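You operate a simulated robot arm through the tools that you are given. There is no shell and no other tool.

You run a simulated robot arm. Do the job below in one go: nothing can be reset, and whatever is moved stays where it is left.

Task
Fill the blue can in the blue slider with 120 ml of water.
Fine: set the black dial, orange switch on, slider in, green button once; then slider out and switch off. Where these are worked on the way, their far stop is far enough and under half their travel is too little: blue slider.

The check looks at the end state, three seconds after you hand in, the way a careful person would. Anything else that was tipped, shoved, dropped, spilled or broken makes it a failure.

Robot
A 6-joint arm with a two-finger parallel gripper, fixed in place. Base frame: the origin is at the foot of the arm, x ahead of it, y to its left, z up; the work surface is at about z = 0.002. Readings come in m, degrees, newtons and seconds.
With the tool pointing down near the work surface it reaches from about 0.18 to 0.46 m from the base axis. Its first joint turns from -70.0 to 70.0 degrees. Payload 1.9 kg.
The tool frame sits at the grasp point between the pads (the TCP): z along the fingers, y along the line on which they close. The tips reach 0.023 m beyond it. The gripper opens to 0.094 m. The fingers are 0.038 m wide and 0.01 m thick; the gripper's body (0.054 by 0.096 m) begins 0.039 m behind the TCP.
Orientation is told as [roll, pitch, yaw] about the base's x, y, z axes, in that order, counted from this pose: with the fingers straight down and closing along the base's y, the tool's x points along the base's -x, its y along +y and its z along -z.

Tools
- The arm moves only by the tool apply_moves. Its argument "motion" is text: rows parted by semicolons, each of 7 numbers parted by spaces: the opening, from 0 (shut) to 1 (fully open), then the shift along the tool's x, y, z in mm, then the turn, a rotation vector about the tool's x, y, z in degrees. In form: jaw x y z wx wy wz; .... A call has 1 to 20 rows; each row is the pose to reach, as a shift and turn from the pose commanded when the call began, along the tool's axes at that moment. A row lasts 0.2 s, in which the tool goes at most 0.05 m and 8.6 degrees; a call with a longer step from one row to the next is refused whole, and so is a gripper value outside its range. A pose out of reach is approached as far as the arm can. The call stops where the force on the tool passes 90 N (or 10 N more than at its start, if that is more) or the arm is blocked; 0.2 s more then pass. Each finger travels about 0.108 m/s and halts on what it meets, pressing with about 35 N; the grip force reading is that of the motor and also rises with nothing between the fingers. The clock runs only during rows and for 0.2 s after the last one: add rows that repeat a pose to give the fingers time. It gives the time, the measured TCP pose, the force on the tool (base axes), the opening and the grip force at its end, in the units of the frame above (readings bear some noise), with the torque about the TCP (base axes, N m) and any sound that the robot's microphone picked up.
- Cameras (640 x 400 px; columns grow to the right, rows downward): "scene" is fixed at [0.0236, 0.2989, 0.4521]; the picture's right is [-0.99, -0.16, 0.00], its down [-0.06, 0.41, -0.91] and it looks along [0.14, -0.90, -0.41] (base axes); focal length 326 px, centre (320, 200). "wrist" rides on the gripper at [0.086, 0.016, -0.075] in the tool frame; the picture's right is [-0.18, 0.98, 0.00], its down [-0.58, -0.11, -0.81] and it looks along [-0.79, -0.15, 0.59] (tool axes); focal length 243 px, centre (320, 200). There is no depth. A picture from a camera that has moved, and an enlarged one, comes with that camera's place and axes in the base frame and with its lens. The place of the scene camera against the robot may be out by one fixed shift of up to 0.018 m in any direction.
- camera(camera): a new picture of that camera. It takes no simulated time.
- inspect(camera, box): a new picture of the part [left, top, right, bottom] of that camera's present view, enlarged. It takes no simulated time.
- close_job(): hands the job in; it is judged then, once.

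Places have to be worked out from the pictures, the camera data and where the tool is seen. Open the gripper and draw the arm clear of the work before you hand the job in, unless the task says otherwise.

The tools are called after ">>>" as name(argument=value, ...) on one line, values as JSON. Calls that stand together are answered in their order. apply_moves: Moves the arm, as the interface text tells. Its arguments: {"type":"object","properties":{"motion":{"type":"string"}},"required":["motion"]} The other tools are called the same way: camera (camera) takes a picture; inspect (camera, box) takes an enlarged picture of a part of a camera's view; close_job () hands the job in.

At the start:

```text
time: 0.0
ee_pos: [0.1669, -0.243, 0.2897]
tcp_rot: [-0.1, 0.1, 0.0]
contact_force: [-1.0, -0.5, 0.2]
wrist_torque: [0.01, 0.01, 0.02]
gripper_width: 0.094
grip_force: 0.0
```

scene: 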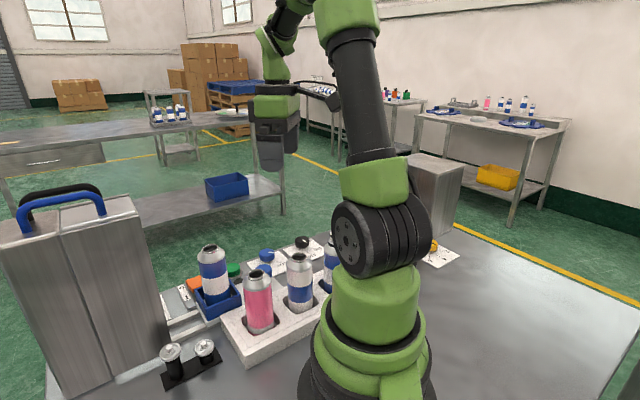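
wrist: 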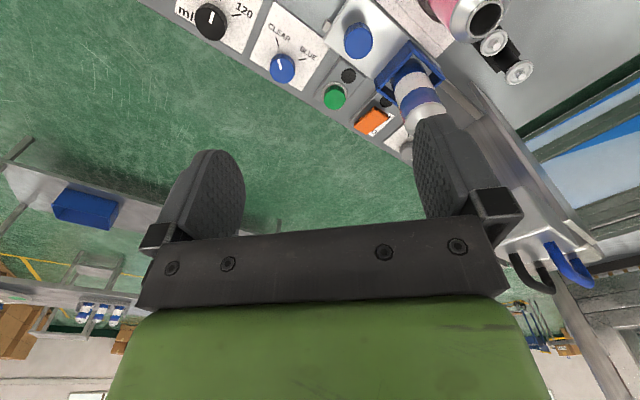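

I'll start by looking closely at the work area with both cameras before moving anything.

>>> inspect(camera="scene", box=[140, 220, 360, 380])

>>> inspect(camera="wrist", box=[160, 0, 480, 200])

>>> inspect(camera="wrist", box=[400, 0, 640, 150])

```text
2.50 times, centred on (250, 300) of scene
camera zoom: at [0.0236, 0.2989, 0.4521], right [-0.99, -0.16, 0.0], down [-0.06, 0.41, -0.91], along [0.14, -0.9, -0.41], focal length 816 px, centre (495, -50)
```

zoom: 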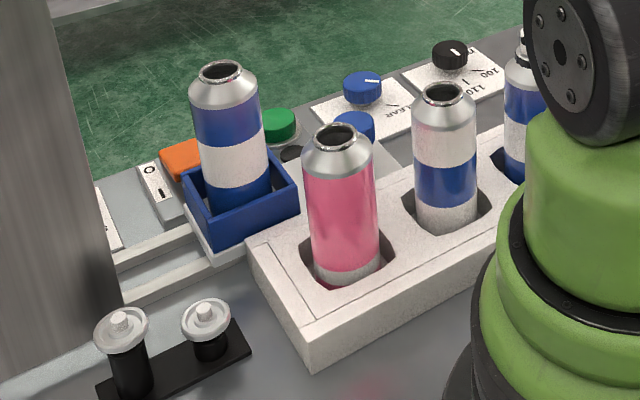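

```text
2.00 times, centred on (320, 100) of wrist
camera zoom: at [0.0811, -0.2264, 0.3628], right [0.18, 0.98, 0.0], down [0.58, -0.11, 0.81], along [0.79, -0.15, -0.59], focal length 485 px, centre (320, 400)
```

zoom: 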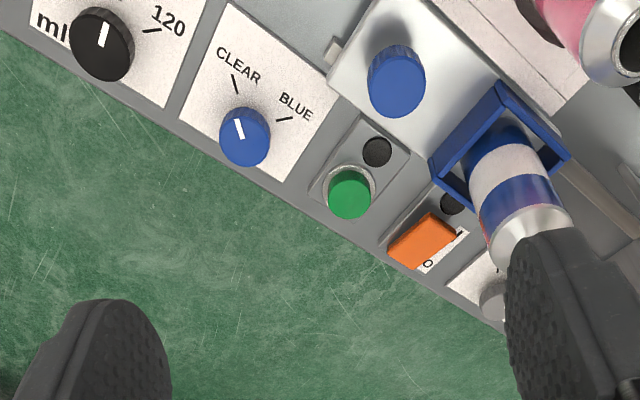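

```text
2.67 times, centred on (520, 75) of wrist
camera zoom: at [0.0811, -0.2264, 0.3628], right [0.18, 0.98, 0.0], down [0.58, -0.11, 0.81], along [0.79, -0.15, -0.59], focal length 647 px, centre (-213, 533)
```

zoom: 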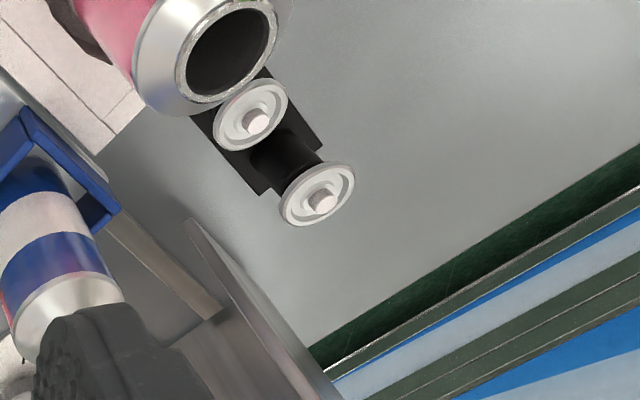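

The panel seems to run on a roughly 45° line from the black dial (about x 0.16, y -0.37) to the orange switch (about 0.33, -0.19). I'll raise the arm and turn the tool by about -45° so the wrist camera faces the panel squarely.

>>> apply_moves(motion="1 0 12 -8 0 0 8; 1 -1 24 -16 0 0 16; 1 -2 36 -24 0 0 24; 1 -3 48 -32 0 0 32; 1 -3 60 -40 0 0 40; 1 -3 73 -45 0 0 45; 1 -3 73 -45 0 0 45")

>>> camera(camera="wrist")

>>> camera(camera="scene")

```text
time: 1.6
ee_pos: [0.1694, -0.1701, 0.3335]
tcp_rot: [-0.1, 0.0, -45.1]
contact_force: [-1.2, -0.2, 0.4]
wrist_torque: [0.02, 0.01, -0.02]
gripper_width: 0.0941
grip_force: 0.0
```

```text
taken
camera wrist: at [0.1203, -0.0963, 0.4078], right [0.83, 0.56, 0.0], down [0.33, -0.49, 0.81], along [0.45, -0.67, -0.59], focal length 243 px, centre (320, 200)
```

wrist: 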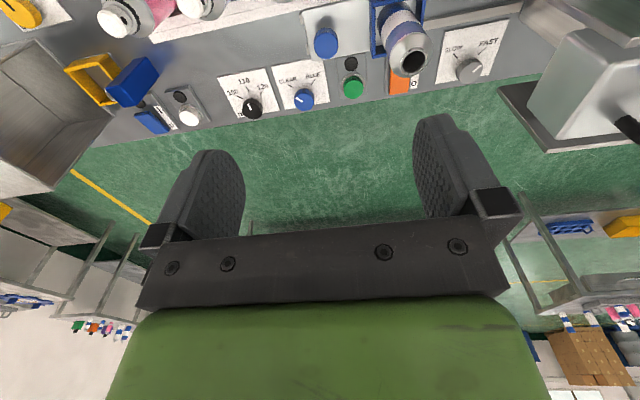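

```text
taken
```

scene: 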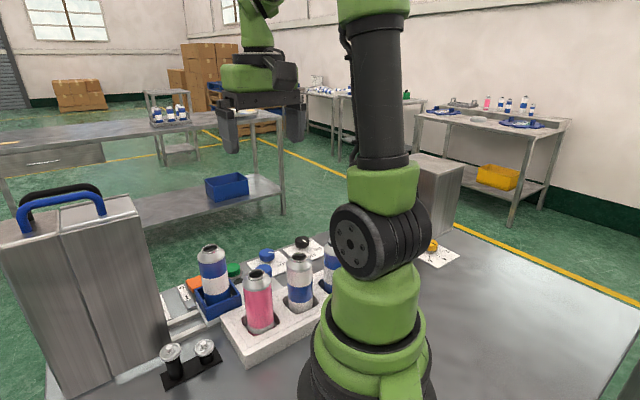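

I can see the panel square-on now: a ml dial, a CLEAR/BLUE selector, a green button, an orange switch, a SLOW/FAST dial, and a second machine to the left. I'll tilt the camera further down for a better view of the panel.

>>> apply_moves(motion="1 0 0 -5 0 8 0; 1 0 0 -10 0 16 0; 1 0 0 -15 0 24 0; 1 0 0 -20 0 32 0; 1 0 0 -20 0 32 0")

>>> camera(camera="wrist")

```text
time: 2.8
ee_pos: [0.1705, -0.1715, 0.3544]
tcp_rot: [-0.1, 32.0, -45.0]
contact_force: [-0.1, 0.0, -0.4]
wrist_torque: [0.02, 0.02, -0.03]
gripper_width: 0.0942
grip_force: 0.0
```

```text
taken
camera wrist: at [0.1582, -0.1343, 0.4631], right [0.8, 0.59, -0.1], down [0.57, -0.73, 0.38], along [0.15, -0.36, -0.92], focal length 243 px, centre (320, 200)
```

wrist: 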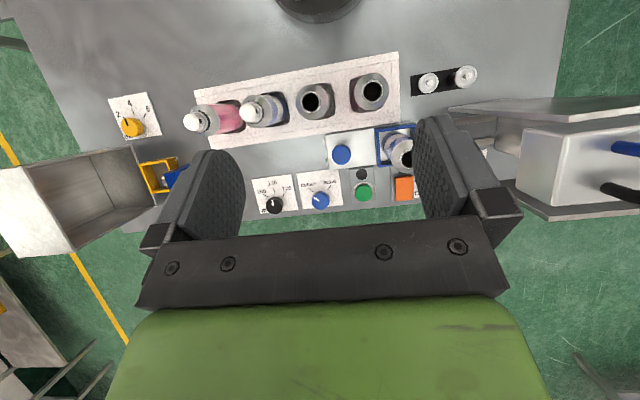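

Excellent overview. Let me zoom in on the panel parts.

>>> inspect(camera="wrist", box=[235, 125, 435, 250])

>>> inspect(camera="wrist", box=[240, 160, 340, 222])

>>> inspect(camera="wrist", box=[400, 50, 640, 230])

>>> inspect(camera="wrist", box=[80, 60, 280, 220])

```text
3.20 times, centred on (335, 188) of wrist
camera zoom: at [0.1582, -0.1343, 0.4631], right [0.8, 0.59, -0.1], down [0.57, -0.73, 0.38], along [0.15, -0.36, -0.92], focal length 776 px, centre (272, 240)
```

zoom: 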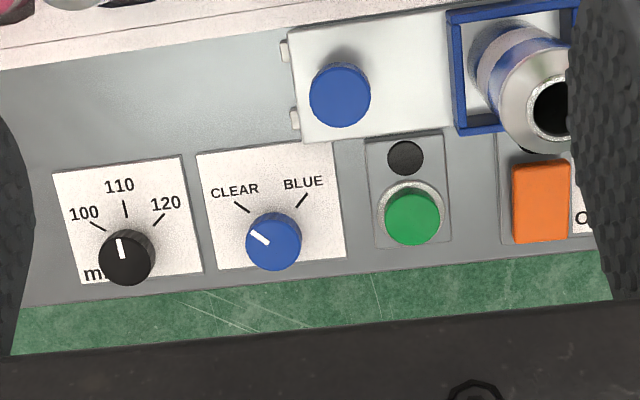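

```text
6.40 times, centred on (290, 191) of wrist
camera zoom: at [0.1582, -0.1343, 0.4631], right [0.8, 0.59, -0.1], down [0.57, -0.73, 0.38], along [0.15, -0.36, -0.92], focal length 1553 px, centre (512, 258)
```

zoom: 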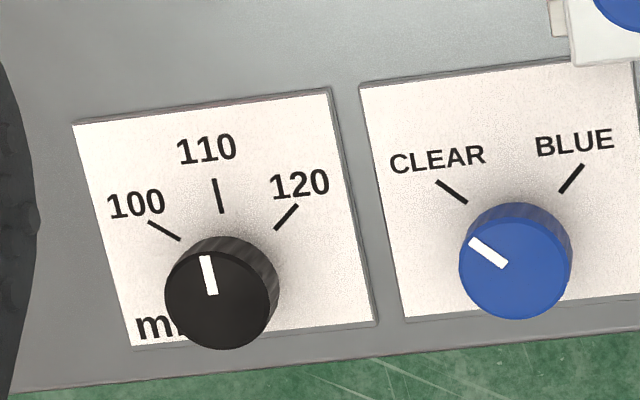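

```text
2.22 times, centred on (520, 140) of wrist
camera zoom: at [0.1582, -0.1343, 0.4631], right [0.8, 0.59, -0.1], down [0.57, -0.73, 0.38], along [0.15, -0.36, -0.92], focal length 539 px, centre (-124, 333)
```

zoom: 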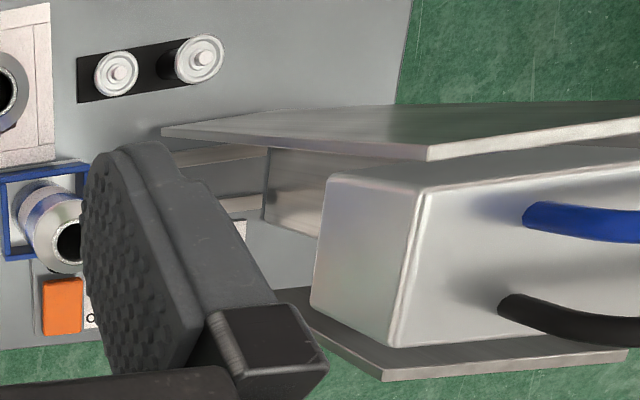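

```text
2.50 times, centred on (180, 140) of wrist
camera zoom: at [0.1582, -0.1343, 0.4631], right [0.8, 0.59, -0.1], down [0.57, -0.73, 0.38], along [0.15, -0.36, -0.92], focal length 606 px, centre (670, 350)
```

zoom: 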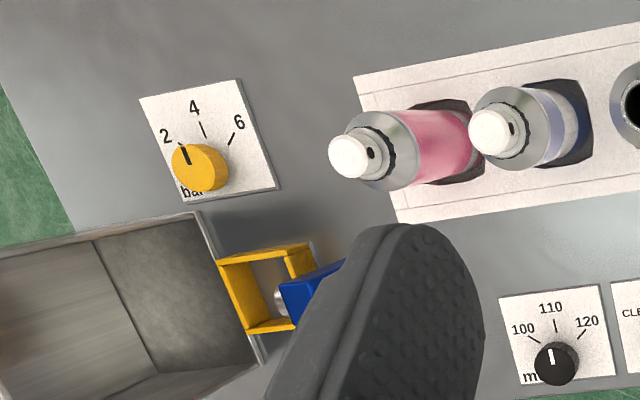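

The dial points at 110 and the selector at CLEAR. The blue knob sits on the white slider plate together with the blue tray. I'll zoom the scene camera on the gripper to check its physical shape, and on the switch label and machine opening.

>>> inspect(camera="scene", box=[200, 0, 360, 180])

>>> inspect(camera="scene", box=[150, 230, 250, 330])

>>> inspect(camera="scene", box=[0, 160, 250, 400])

```text
2.22 times, centred on (280, 90) of scene
camera zoom: at [0.0236, 0.2989, 0.4521], right [-0.99, -0.16, 0.0], down [-0.06, 0.41, -0.91], along [0.14, -0.9, -0.41], focal length 725 px, centre (409, 444)
```

zoom: 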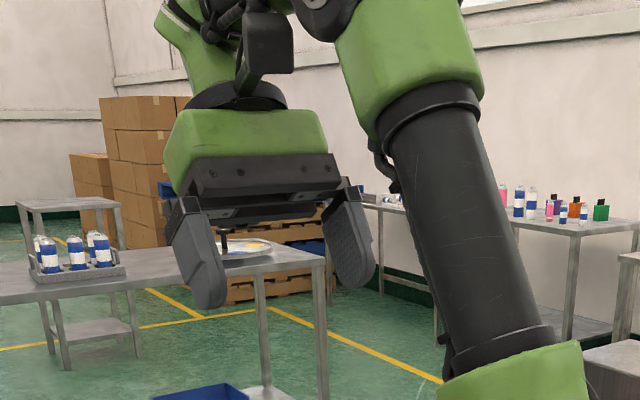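

```text
4.00 times, centred on (200, 280) of scene
camera zoom: at [0.0236, 0.2989, 0.4521], right [-0.99, -0.16, 0.0], down [-0.06, 0.41, -0.91], along [0.14, -0.9, -0.41], focal length 1305 px, centre (800, -120)
```

zoom: 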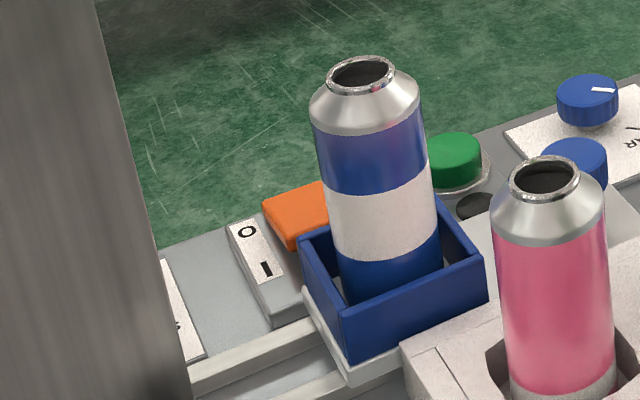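

```text
1.67 times, centred on (125, 280) of scene
camera zoom: at [0.0236, 0.2989, 0.4521], right [-0.99, -0.16, 0.0], down [-0.06, 0.41, -0.91], along [0.14, -0.9, -0.41], focal length 544 px, centre (645, 67)
```

zoom: 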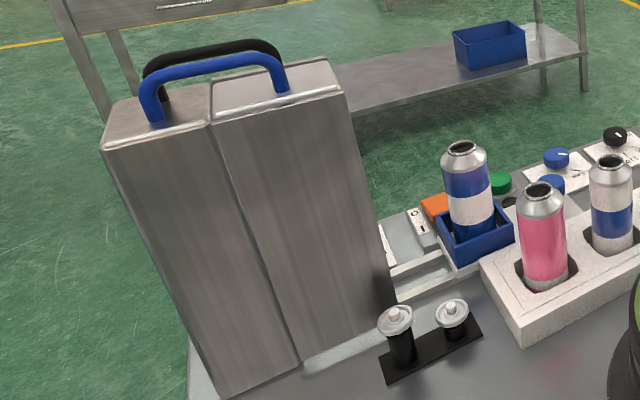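

The camera box on the wrist looks physical, so I'll keep it clear of the cans, whose tops are at z≈0.13. I'll move along the panel and lower to see the orange switch, its I/O label, the tray and the machine opening up close.

>>> apply_moves(motion="1 -5 20 8 0 0 0; 1 -10 40 17 0 0 0; 1 -16 60 25 0 0 0; 1 -21 70 34 0 0 0; 1 -21 70 34 0 0 0")

>>> camera(camera="wrist")

```text
time: 4.0
ee_pos: [0.2211, -0.1219, 0.3133]
tcp_rot: [-0.2, 32.0, -45.0]
contact_force: [-1.2, 0.3, 0.8]
wrist_torque: [0.0, -0.01, 0.02]
gripper_width: 0.0939
grip_force: 0.0
```

```text
taken
camera wrist: at [0.2078, -0.0849, 0.4214], right [0.81, 0.58, -0.1], down [0.57, -0.73, 0.38], along [0.15, -0.36, -0.92], focal length 243 px, centre (320, 200)
```

wrist: 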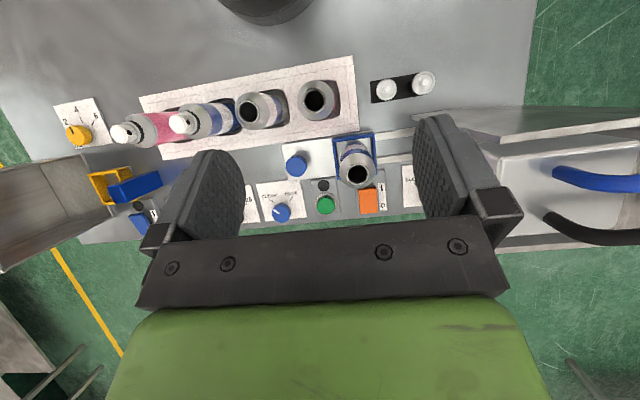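

>>> inspect(camera="wrist", box=[300, 160, 420, 235])

>>> inspect(camera="wrist", box=[240, 120, 430, 230])

>>> inspect(camera="wrist", box=[80, 130, 200, 240])

```text
5.33 times, centred on (360, 198) of wrist
camera zoom: at [0.2078, -0.0849, 0.4214], right [0.81, 0.58, -0.1], down [0.57, -0.73, 0.38], along [0.15, -0.36, -0.92], focal length 1294 px, centre (107, 213)
```

zoom: 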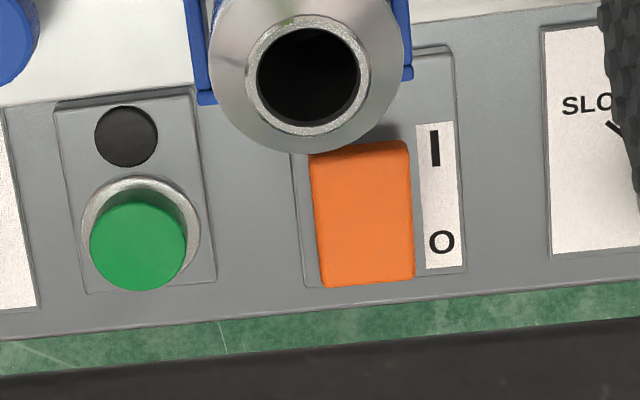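

```text
3.37 times, centred on (335, 175) of wrist
camera zoom: at [0.2078, -0.0849, 0.4214], right [0.81, 0.58, -0.1], down [0.57, -0.73, 0.38], along [0.15, -0.36, -0.92], focal length 817 px, centre (270, 284)
```

zoom: 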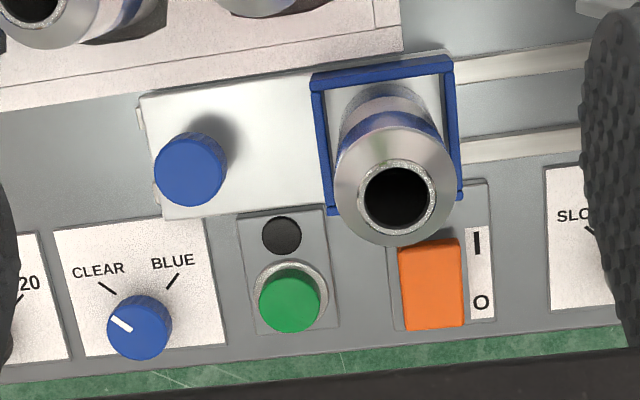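

```text
3.64 times, centred on (140, 185) of wrist
camera zoom: at [0.2078, -0.0849, 0.4214], right [0.81, 0.58, -0.1], down [0.57, -0.73, 0.38], along [0.15, -0.36, -0.92], focal length 882 px, centre (974, 254)
```

zoom: 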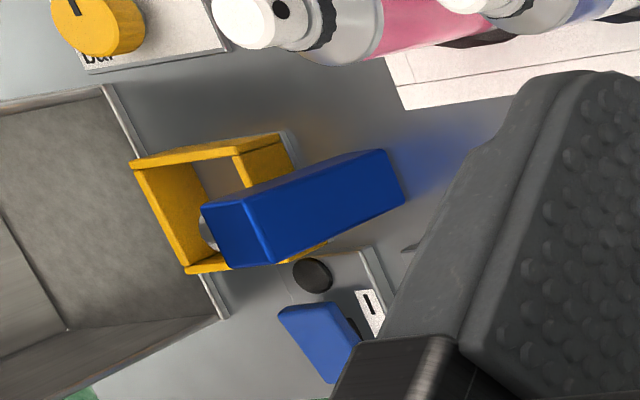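

The orange part is a rocker with I on the robot side and O on the far side, and it is presently OFF. My estimates (x, y in m):
- black dial top: (0.1645, -0.374), z≈0.02
- selector: (0.232, -0.307)
- green button: (0.288, -0.242)
- rocker: (0.340, -0.189)
- slider knob: (0.206, -0.205), z≈0.05

I'll straighten the tool, staying high, and head for the black dial.

>>> apply_moves(motion="1 -11 -19 3 0 -8 0; 1 -23 -38 5 0 -16 0; 1 -34 -58 8 0 -24 0; 1 -46 -77 10 0 -32 0; 1 -46 -77 10 0 -32 0")

```text
time: 5.2
ee_pos: [0.1884, -0.2001, 0.2799]
tcp_rot: [0.0, -0.1, -44.9]
contact_force: [-0.2, -0.1, -0.7]
wrist_torque: [-0.04, -0.01, -0.05]
gripper_width: 0.0941
grip_force: 0.1
```

The tool is vertical again. Now I go over the black dial with the gripper part-opened (about 66 mm) and yaw about -15°, stopping at z≈0.13 for a look.

>>> apply_moves(motion="1 -21 -28 5 0 0 -6; 0.9 -42 -56 10 0 0 -12; 0.8 -64 -84 15 0 0 -18; 0.7 -85 -112 20 0 0 -24; 0.7 -106 -140 25 0 0 -30; 0.7 -106 -140 60 0 0 -30; 0.7 -106 -140 100 0 0 -30; 0.7 -106 -140 150 0 0 -30; 0.7 -106 -140 150 0 0 -30")

>>> camera(camera="wrist")

>>> camera(camera="scene")

```text
time: 7.2
ee_pos: [0.1634, -0.374, 0.1303]
tcp_rot: [-0.2, 0.0, -15.0]
contact_force: [0.6, 0.8, 0.0]
wrist_torque: [0.0, 0.01, -0.04]
gripper_width: 0.0658
grip_force: 0.0
```

```text
taken
camera wrist: at [0.0838, -0.3345, 0.2052], right [0.43, 0.9, 0.0], down [0.53, -0.25, 0.81], along [0.73, -0.35, -0.59], focal length 243 px, centre (320, 200)
```

wrist: 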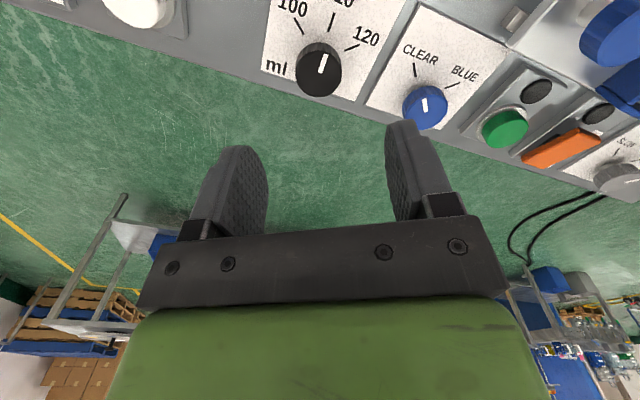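

```text
taken
```

scene: 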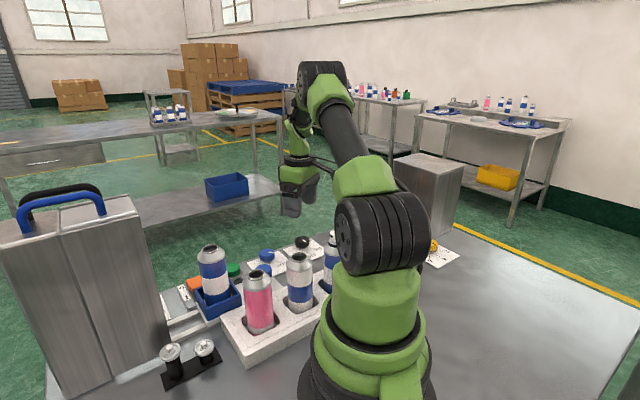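

I can see the dial just ahead of the fingers. I'll zoom to locate its centre and pointer.

>>> inspect(camera="wrist", box=[250, 0, 410, 110])

```text
3.64 times, centred on (330, 55) of wrist
camera zoom: at [0.0838, -0.3345, 0.2052], right [0.43, 0.9, 0.0], down [0.53, -0.25, 0.81], along [0.73, -0.35, -0.59], focal length 882 px, centre (284, 727)
```

zoom: 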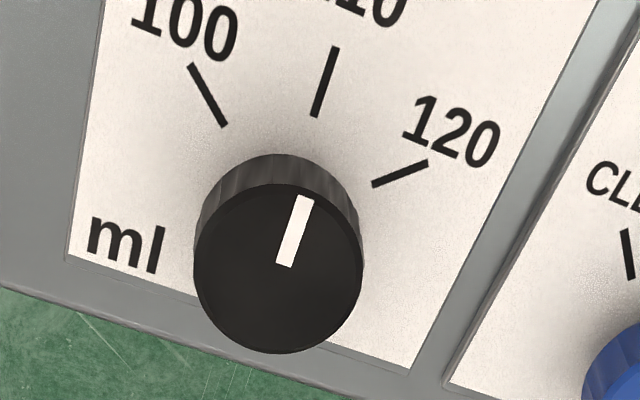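

The dial centre is confirmed at about (0.164, -0.374), with a ~35 mm knob. The pointer sits at ~137° and the 120 tick at ~85.5°, so about 51–52° clockwise is needed. I'll descend over the dial with the fingers open and re-read.

>>> apply_moves(motion="0.7 0 0 35 0 0 0; 0.7 0 0 65 0 0 0; 0.7 0 0 85 0 0 0; 0.7 0 0 96 0 0 0; 0.7 0 0 96 0 0 0")

>>> camera(camera="wrist")

```text
time: 8.4
ee_pos: [0.1634, -0.3738, 0.036]
tcp_rot: [-0.1, 0.0, -15.0]
contact_force: [-0.4, 0.4, -0.4]
wrist_torque: [0.05, 0.02, 0.01]
gripper_width: 0.066
grip_force: 0.0
```

```text
taken
camera wrist: at [0.0854, -0.3344, 0.1095], right [0.43, 0.9, 0.0], down [0.53, -0.25, 0.81], along [0.73, -0.35, -0.59], focal length 243 px, centre (320, 200)
```

wrist: 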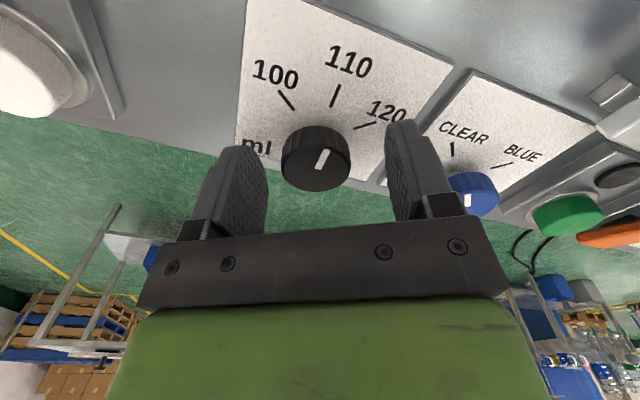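

The dial sits centered between the fingers. I'll go down 3 mm more and close on it.

>>> apply_moves(motion="0.7 0 0 3 0 0 0; 0.5 0 0 3 0 0 0; 0.3 0 0 3 0 0 0; 0.3 0 0 3 0 0 0")

```text
time: 9.4
ee_pos: [0.1638, -0.3754, 0.0327]
tcp_rot: [-0.2, -0.1, -15.0]
contact_force: [-3.5, -16.2, -4.1]
wrist_torque: [-0.08, -0.17, -0.01]
gripper_width: 0.036
grip_force: 8.7
```

I have a grip on the dial (36 mm), with a ~16 N side force showing I'm about 1–2 mm off along y. I'll shift -2 mm along the closing axis to relax it, pressing the grip more firmly.

>>> apply_moves(motion="0.2 0 -1 0 0 0 0; 0.2 0 -2 0 0 0 0; 0.2 0 -2 0 0 0 0")

```text
time: 10.2
ee_pos: [0.1634, -0.3749, 0.0331]
tcp_rot: [0.1, 0.0, -15.0]
contact_force: [-7.4, -1.7, 18.0]
wrist_torque: [-0.31, -0.46, 0.0]
gripper_width: 0.0335
grip_force: 45.1
```

I now have a firm grip (45 N) with little side force. Turning the dial clockwise by 52° in small steps.

>>> apply_moves(motion="0.2 0 -2 0 0 0 6.5; 0.2 0 -2 0 0 0 13; 0.2 0 -2 0 0 0 19.5; 0.2 0 -2 0 0 0 26; 0.2 0 -2 0 0 0 32.5; 0.2 0 -2 0 0 0 39; 0.2 0 -2 0 0 0 45.5; 0.2 0 -2 0 0 0 52; 0.2 0 -2 0 0 0 52")

>>> camera(camera="wrist")

```text
time: 12.2
ee_pos: [0.1639, -0.3766, 0.0329]
tcp_rot: [0.1, 0.2, -67.2]
contact_force: [12.2, 34.9, 29.4]
wrist_torque: [0.45, -0.08, -0.05]
gripper_width: 0.0331
grip_force: 45.3
```

```text
taken
camera wrist: at [0.1458, -0.2899, 0.1064], right [0.98, 0.21, 0.0], down [0.12, -0.58, 0.8], along [0.17, -0.79, -0.59], focal length 243 px, centre (320, 200)
```

wrist: 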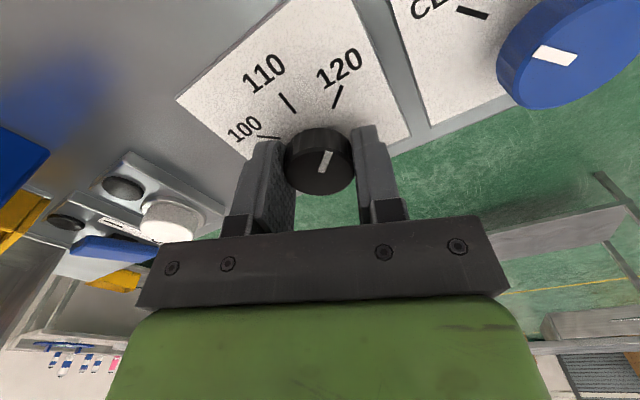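

The dial appears turned to 120. I accidentally added another 2 mm of shift (35 N side force), so I'll ease it back, then release and rise to check.

>>> apply_moves(motion="0.2 1.6 1.2 0 0 0 0; 0.2 1.6 1.2 0 0 0 0")

>>> apply_moves(motion="0.45 0 0 0 0 0 0; 0.6 0 0 0 0 0 0; 0.6 0 0 0 0 0 0; 0.6 0 0 -30 0 0 0; 0.6 0 0 -60 0 0 0; 0.6 0 0 -100 0 0 0; 0.6 0 0 -100 0 0 0")

>>> camera(camera="wrist")

```text
time: 12.8
ee_pos: [0.1637, -0.3771, 0.0307]
tcp_rot: [-0.1, -0.3, -67.0]
contact_force: [14.1, -0.3, -1.7]
wrist_torque: [1.24, -0.09, -0.07]
gripper_width: 0.0333
grip_force: 44.6
```

```text
time: 14.4
ee_pos: [0.1636, -0.3757, 0.1325]
tcp_rot: [0.0, 0.0, -66.9]
contact_force: [-0.3, -0.2, -0.3]
wrist_torque: [0.01, 0.03, 0.0]
gripper_width: 0.0565
grip_force: 0.0
```

```text
taken
camera wrist: at [0.1444, -0.2885, 0.2062], right [0.98, 0.22, 0.0], down [0.13, -0.58, 0.81], along [0.17, -0.79, -0.59], focal length 243 px, centre (320, 200)
```

wrist: 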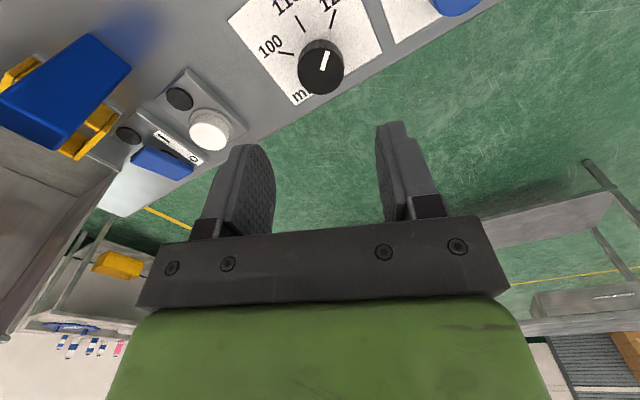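

>>> inspect(camera="wrist", box=[250, 0, 410, 100])

>>> inspect(camera="scene", box=[230, 210, 350, 290])

```text
4.00 times, centred on (330, 50) of wrist
camera zoom: at [0.1444, -0.2885, 0.2062], right [0.98, 0.22, 0.0], down [0.13, -0.58, 0.81], along [0.17, -0.79, -0.59], focal length 970 px, centre (280, 800)
```

zoom: 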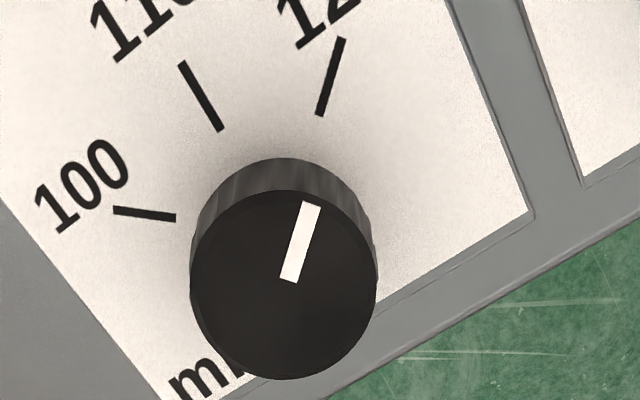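

```text
5.00 times, centred on (290, 250) of scene
camera zoom: at [0.0236, 0.2989, 0.4521], right [-0.99, -0.16, 0.0], down [-0.06, 0.41, -0.91], along [0.14, -0.9, -0.41], focal length 1632 px, centre (470, -50)
```

zoom: 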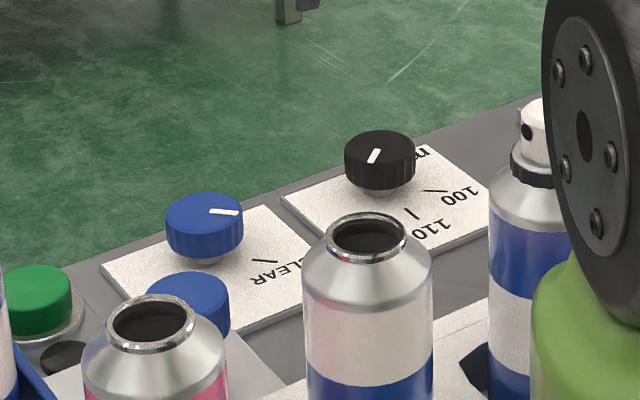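

The dial is set: pointer at 86.2°, 120 tick at 86.5°. Next is the orange rocker. I'll close the gripper, rise, and fly to above the I end, at about (0.331, -0.179), keeping high over the can.

>>> apply_moves(motion="0.4 0 0 -40 0 0 0; 0.2 0 0 -80 0 0 0; 0 0 0 -117 0 0 0; 0 19 38 -117 0 0 -4; 0 39 77 -117 0 0 -8; 0 58 115 -117 0 0 -12; 0 77 154 -117 0 0 -16; 0 97 192 -117 0 0 -20; 0 116 231 -117 0 0 -22; 0 116 231 -117 0 0 -22")

```text
time: 16.6
ee_pos: [0.3337, -0.1777, 0.2488]
tcp_rot: [-0.1, -0.2, -45.0]
contact_force: [0.3, -0.2, -0.6]
wrist_torque: [0.0, -0.04, 0.0]
gripper_width: 0.0001
grip_force: 34.5
```

I'm above the rocker. Now I pitch the tool by 32° so the body leans away from the can, lower to z≈0.13, and look.

>>> apply_moves(motion="0 0 0 0 0 8 0; 0 0 0 0 0 16 0; 0 0 0 0 0 24 0; 0 0 0 0 0 32 0; 0 0 0 0 0 32 0")

>>> camera(camera="wrist")

>>> camera(camera="scene")

```text
time: 17.8
ee_pos: [0.3172, -0.1688, 0.2422]
tcp_rot: [-0.1, 31.9, -45.0]
contact_force: [0.0, -0.1, -0.4]
wrist_torque: [-0.01, -0.01, 0.01]
gripper_width: 0.0
grip_force: 35.0
out of reach, approached as far as the arm can: row 4, 5
```

```text
taken
camera wrist: at [0.3055, -0.1322, 0.3504], right [0.81, 0.58, -0.1], down [0.57, -0.73, 0.38], along [0.15, -0.36, -0.92], focal length 243 px, centre (320, 200)
```

wrist: 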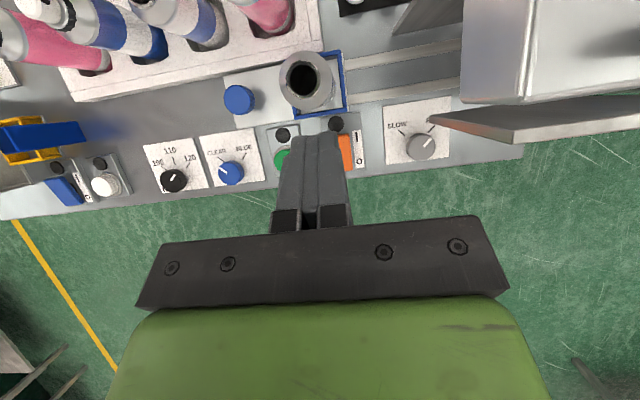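

```text
taken
```

scene: 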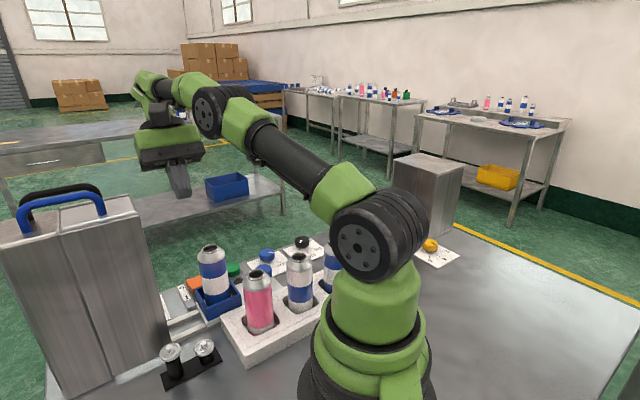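

Pitch 32° is just out of reach at this height (arm outstretched), so I ended ~18 mm short. Lowering should bring it into reach, so I'll descend to about z 0.16, still above the can top, and re-read.

>>> apply_moves(motion="0 -15 0 24 0 0 0; 0 -30 0 48 0 0 0; 0 -45 0 72 0 0 0; 0 -45 0 72 0 0 0")

```text
time: 18.8
ee_pos: [0.3164, -0.1699, 0.1575]
tcp_rot: [-0.1, 32.0, -45.1]
contact_force: [-0.4, 0.5, -0.4]
wrist_torque: [0.0, -0.03, 0.02]
gripper_width: 0.0
grip_force: 34.9
```

No reach limit now. Shifting laterally 17 mm outward to (0.331, -0.179) at this height.

>>> apply_moves(motion="0 -7 2 -4.5 0 0 0; 0 -14.2 3.9 -8.9 0 0 0; 0 -14.2 3.9 -8.9 0 0 0")

>>> camera(camera="wrist")

>>> inspect(camera="scene", box=[120, 120, 320, 320])

```text
time: 19.6
ee_pos: [0.3323, -0.1774, 0.157]
tcp_rot: [0.0, 31.8, -45.0]
contact_force: [0.1, 0.5, -0.5]
wrist_torque: [0.0, -0.01, 0.01]
gripper_width: 0.0001
grip_force: 34.9
```

```text
taken
camera wrist: at [0.3195, -0.1418, 0.2653], right [0.81, 0.58, -0.1], down [0.57, -0.73, 0.38], along [0.15, -0.36, -0.92], focal length 243 px, centre (320, 200)
```

wrist: 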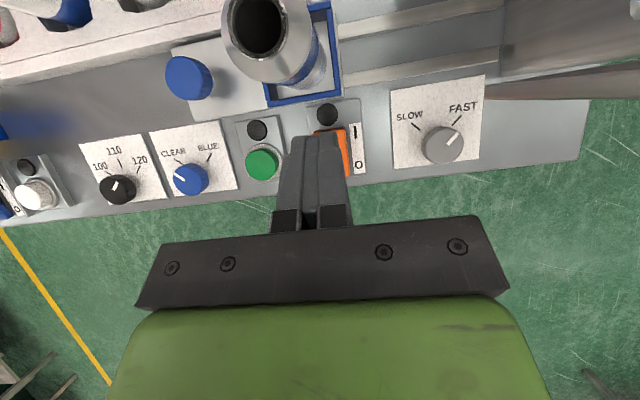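

```text
2.00 times, centred on (220, 220) of scene
camera zoom: at [0.0236, 0.2989, 0.4521], right [-0.99, -0.16, 0.0], down [-0.06, 0.41, -0.91], along [0.14, -0.9, -0.41], focal length 653 px, centre (520, 160)
```

zoom: 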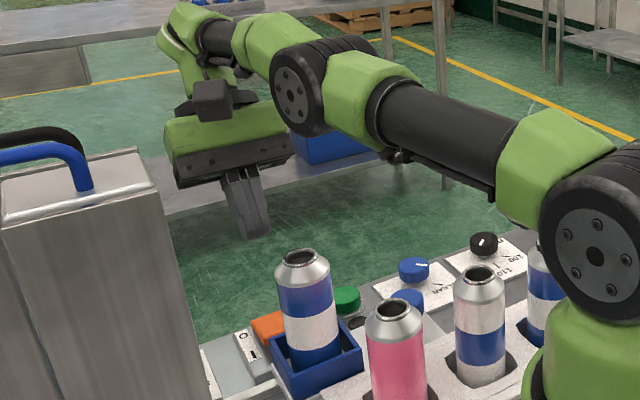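

Let me zoom the wrist view to verify where the rocker lies relative to the finger tips.

>>> inspect(camera="wrist", box=[260, 80, 420, 200])

```text
3.33 times, centred on (340, 140) of wrist
camera zoom: at [0.3195, -0.1418, 0.2653], right [0.81, 0.58, -0.1], down [0.57, -0.73, 0.38], along [0.15, -0.36, -0.92], focal length 809 px, centre (253, 400)
```

zoom: 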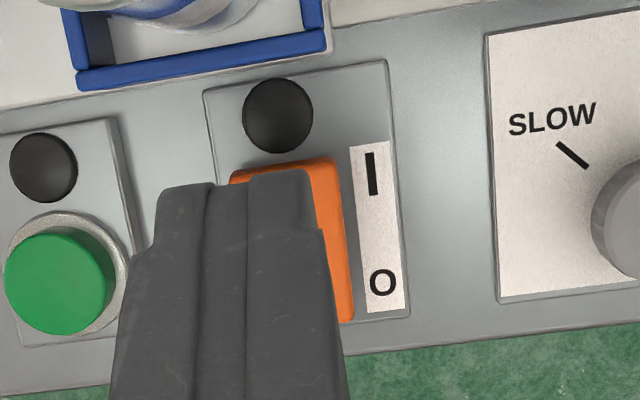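

The geometry matches: I end edge mid at about (0.323, -0.172), with the press point 10 mm inward. I'll descend to TCP z≈0.065, just above contact, with a 2 mm sideways trim.

>>> apply_moves(motion="0 -16 -1 26 0 0 0; 0 -32 -2 52 0 0 0; 0 -49 -2 78 0 0 0; 0 -49 -2 78 0 0 0")

>>> camera(camera="wrist")

>>> inspect(camera="scene", box=[140, 180, 280, 320])

```text
time: 20.6
ee_pos: [0.3315, -0.1725, 0.0637]
tcp_rot: [0.1, 31.8, -45.2]
contact_force: [0.5, 0.1, 0.3]
wrist_torque: [0.01, 0.0, 0.01]
gripper_width: 0.0
grip_force: 35.2
out of reach, approached as far as the arm can: row 3, 4
```

```text
taken
camera wrist: at [0.3176, -0.1357, 0.1723], right [0.81, 0.58, -0.1], down [0.57, -0.73, 0.38], along [0.15, -0.36, -0.92], focal length 243 px, centre (320, 200)
```

wrist: 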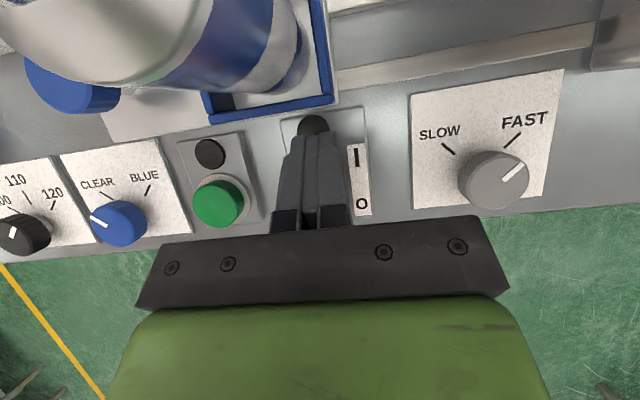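

```text
2.86 times, centred on (210, 250) of scene
camera zoom: at [0.0236, 0.2989, 0.4521], right [-0.99, -0.16, 0.0], down [-0.06, 0.41, -0.91], along [0.14, -0.9, -0.41], focal length 932 px, centre (634, 57)
```

zoom: 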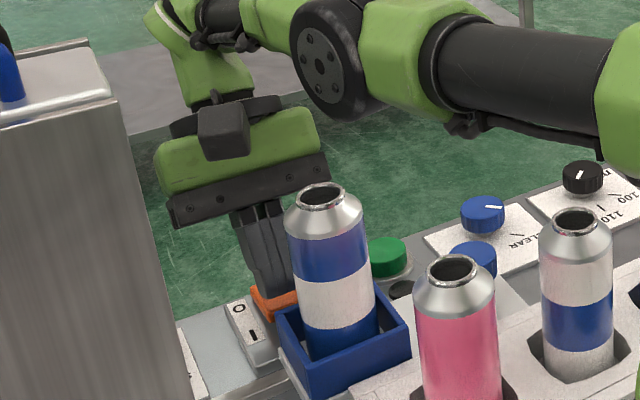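

It's slightly out of reach again (u is 5 mm off). Reducing the pitch to about 24° brings it into reach while still clearing the can, so I'll do that and trim sideways by -5.7 mm.

>>> apply_moves(motion="0 0.2 -3 0.1 0 -4 0; 0 0.4 -5.7 0.2 0 -8 0; 0 0.4 -5.7 0.2 0 -8 0")

>>> inspect(camera="wrist", box=[200, 60, 440, 230])

```text
time: 21.4
ee_pos: [0.3251, -0.1763, 0.0642]
tcp_rot: [0.0, 23.8, -45.1]
contact_force: [-0.3, 0.1, 0.2]
wrist_torque: [-0.02, 0.03, -0.05]
gripper_width: 0.0
grip_force: 34.9
```

```text
2.35 times, centred on (320, 145) of wrist
camera zoom: at [0.3027, -0.1288, 0.167], right [0.81, 0.58, -0.08], down [0.53, -0.68, 0.5], along [0.24, -0.45, -0.86], focal length 571 px, centre (320, 329)
```

zoom: 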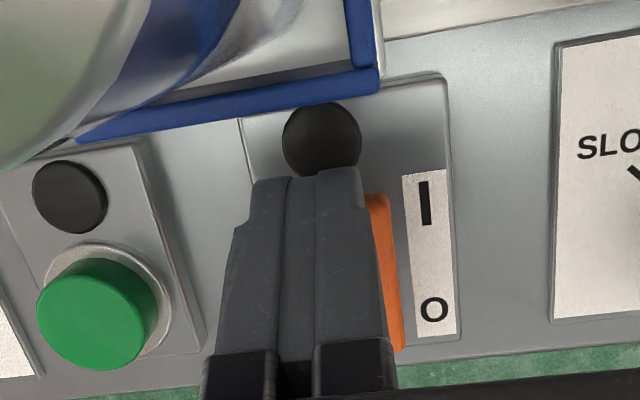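

Now in reach at (0.325, -0.176, 0.064). I'll go down in small steps with light trims, watching force and sound.

>>> apply_moves(motion="0 -4 1 4 0 0 0; 0 -5.9 1.5 8.3 0 0 0; 0 -5.9 1.5 8.3 0 0 0")

>>> apply_moves(motion="0 -1.6 0 3.7 0 0 0; 0 -2.4 0 5.5 0 0 0; 0 -2.4 0 5.5 0 0 0")

```text
time: 22.2
ee_pos: [0.3277, -0.176, 0.0542]
tcp_rot: [0.0, 23.8, -44.9]
contact_force: [-0.5, 0.2, 1.5]
wrist_torque: [0.04, 0.01, 0.0]
gripper_width: 0.0
grip_force: 34.8
```

```text
time: 23.0
ee_pos: [0.327, -0.1766, 0.0502]
tcp_rot: [-0.1, 24.1, -45.2]
contact_force: [-32.9, 7.9, 70.5]
wrist_torque: [-0.28, 0.69, 0.71]
gripper_width: 0.0001
grip_force: 35.1
```

Contact at TCP z≈0.050 with 70 N and no click. Let me look before pushing more.

>>> inspect(camera="wrist", box=[200, 60, 440, 230])

>>> inspect(camera="scene", box=[170, 230, 250, 310])

```text
2.35 times, centred on (320, 145) of wrist
camera zoom: at [0.3054, -0.1294, 0.1537], right [0.82, 0.57, -0.08], down [0.53, -0.69, 0.5], along [0.23, -0.45, -0.86], focal length 571 px, centre (320, 329)
```

zoom: 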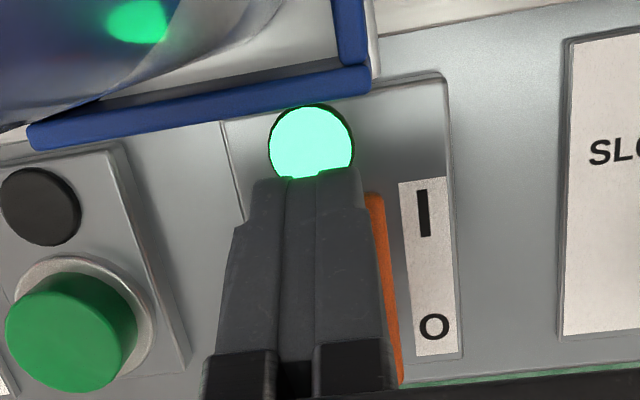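

```text
5.00 times, centred on (210, 270) of scene
camera zoom: at [0.0234, 0.299, 0.4521], right [-0.99, -0.16, 0.0], down [-0.06, 0.41, -0.91], along [0.14, -0.9, -0.41], focal length 1632 px, centre (870, -150)
```

zoom: 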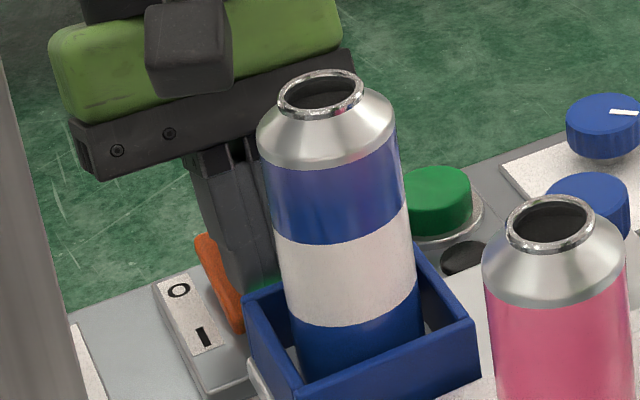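

The switch's lamp is lit green, so the rocker is ON. I'll lift straight up and check that it stays on.

>>> apply_moves(motion="0 4 0 -9 0 0 0; 0 16 0 -36 0 0 0; 0 32 0 -72 0 0 0; 0 48 0 -109 0 0 0; 0 57 0 -128 0 0 0; 0 57 0 -128 0 0 0")

>>> camera(camera="wrist")

>>> inspect(camera="scene", box=[140, 220, 280, 330])

```text
time: 24.4
ee_pos: [0.3272, -0.1774, 0.1881]
tcp_rot: [-0.2, 24.0, -45.0]
contact_force: [0.3, -0.2, -0.1]
wrist_torque: [-0.03, -0.01, 0.04]
gripper_width: 0.0
grip_force: 35.4
```

```text
taken
camera wrist: at [0.3043, -0.1302, 0.2906], right [0.81, 0.58, -0.08], down [0.53, -0.68, 0.5], along [0.24, -0.45, -0.86], focal length 243 px, centre (320, 200)
```

wrist: 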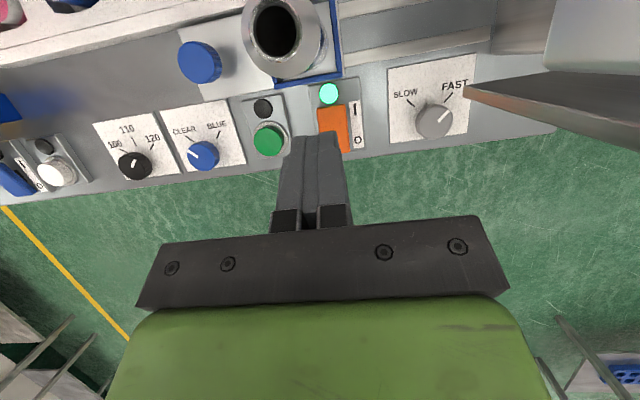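

```text
3.64 times, centred on (210, 275) of scene
camera zoom: at [0.0236, 0.2989, 0.4521], right [-0.99, -0.16, 0.0], down [-0.06, 0.41, -0.91], along [0.14, -0.9, -0.41], focal length 1187 px, centre (720, -73)
```

zoom: 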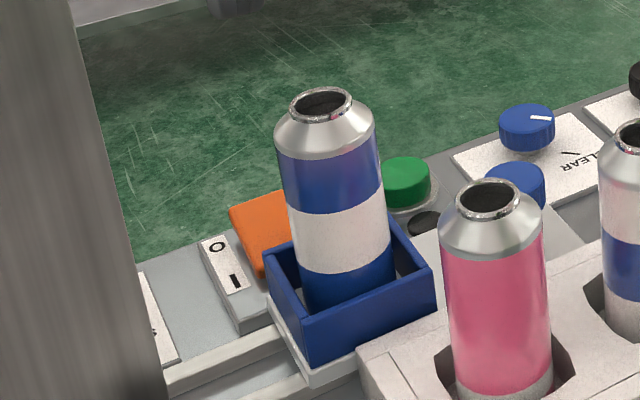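

The switch stays ON with its lamp lit. Next I move over the slider's blue knob at high z, opening the gripper to about 56 mm, for a close view.

>>> apply_moves(motion="0 16 -26 4.5 0 0 0; 0.2 32 -53 9 0 0 0; 0.4 48 -79 13.5 0 0 0; 0.6 64.6 -105 18 0 0 0; 0.6 64.6 -105 18 0 0 0")

>>> camera(camera="wrist")

>>> camera(camera="scene")

```text
time: 25.6
ee_pos: [0.2045, -0.2047, 0.1982]
tcp_rot: [0.0, 23.9, -45.0]
contact_force: [1.0, -0.4, -0.2]
wrist_torque: [-0.01, 0.02, -0.02]
gripper_width: 0.0562
grip_force: 0.0
```

```text
taken
camera wrist: at [0.1821, -0.158, 0.3002], right [0.81, 0.58, -0.08], down [0.53, -0.68, 0.5], along [0.24, -0.45, -0.86], focal length 243 px, centre (320, 200)
```

wrist: 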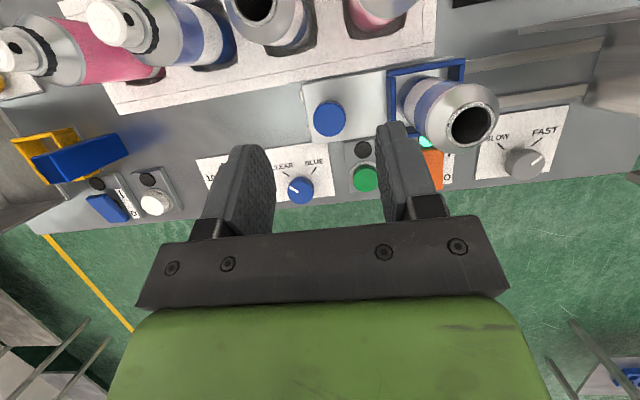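

```text
taken
```

scene: 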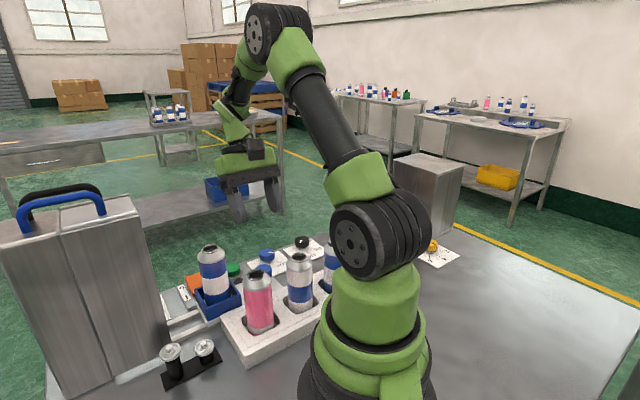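

>>> inspect(camera="wrist", box=[280, 50, 500, 190])

>>> inspect(camera="wrist", box=[290, 70, 400, 150])

```text
2.86 times, centred on (390, 120) of wrist
camera zoom: at [0.1821, -0.158, 0.3002], right [0.81, 0.58, -0.08], down [0.53, -0.68, 0.5], along [0.24, -0.45, -0.86], focal length 693 px, centre (120, 429)
```

zoom: 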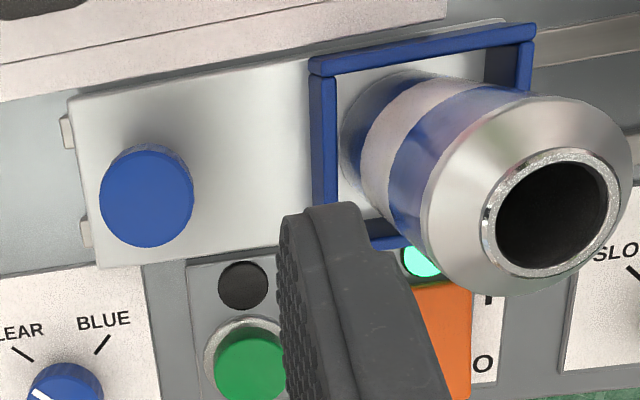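

```text
5.00 times, centred on (345, 110) of wrist
camera zoom: at [0.1821, -0.158, 0.3002], right [0.81, 0.58, -0.08], down [0.53, -0.68, 0.5], along [0.24, -0.45, -0.86], focal length 1213 px, centre (195, 650)
```

zoom: 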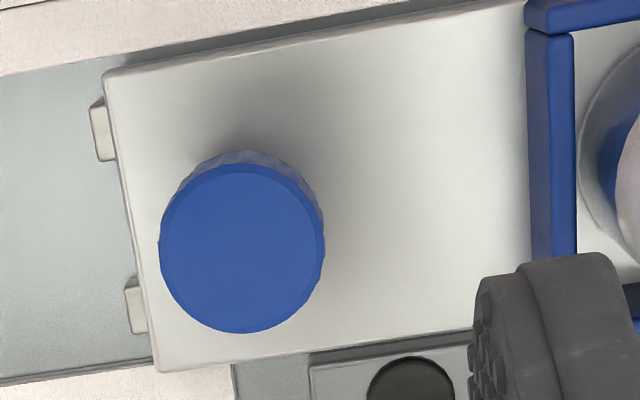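

The knob top centre is at about (0.2055, -0.2057, 0.05) on a plate at z≈0.03. I'll descend to TCP z≈0.10 over it and verify alignment and clearance from the cans.

>>> apply_moves(motion="0.62 -15 0 29 0 0 0; 0.62 -30 0 58 0 0 0; 0.62 -45 0 87.5 0 0 0; 0.62 -45 0 87.5 0 0 0")

>>> camera(camera="wrist")

>>> camera(camera="scene")

```text
time: 26.6
ee_pos: [0.2104, -0.2098, 0.0975]
tcp_rot: [-0.1, 23.9, -45.0]
contact_force: [-0.3, 0.2, -0.2]
wrist_torque: [0.0, -0.02, 0.02]
gripper_width: 0.0582
grip_force: 0.0
```

```text
taken
camera wrist: at [0.1879, -0.1619, 0.2013], right [0.81, 0.58, -0.08], down [0.53, -0.68, 0.5], along [0.24, -0.45, -0.86], focal length 243 px, centre (320, 200)
```

wrist: 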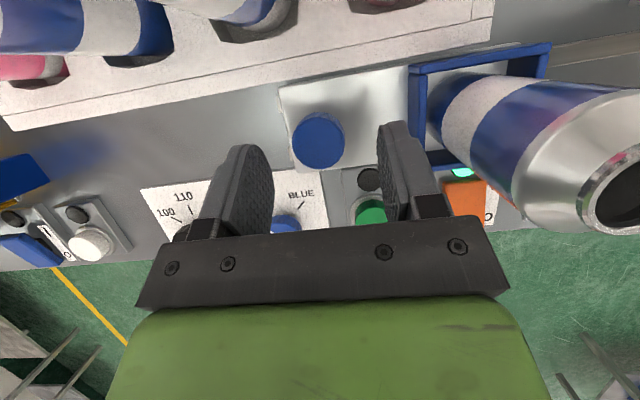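

```text
taken
```

scene: 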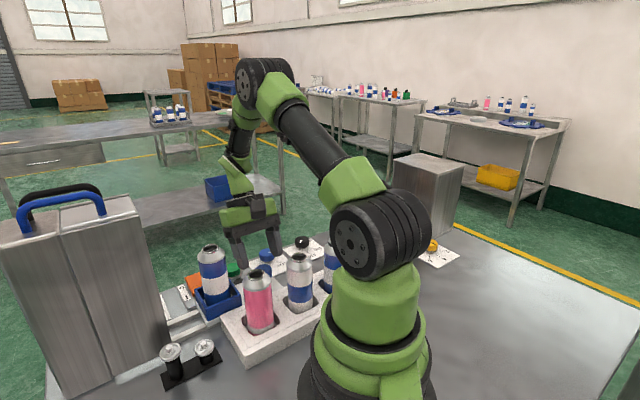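

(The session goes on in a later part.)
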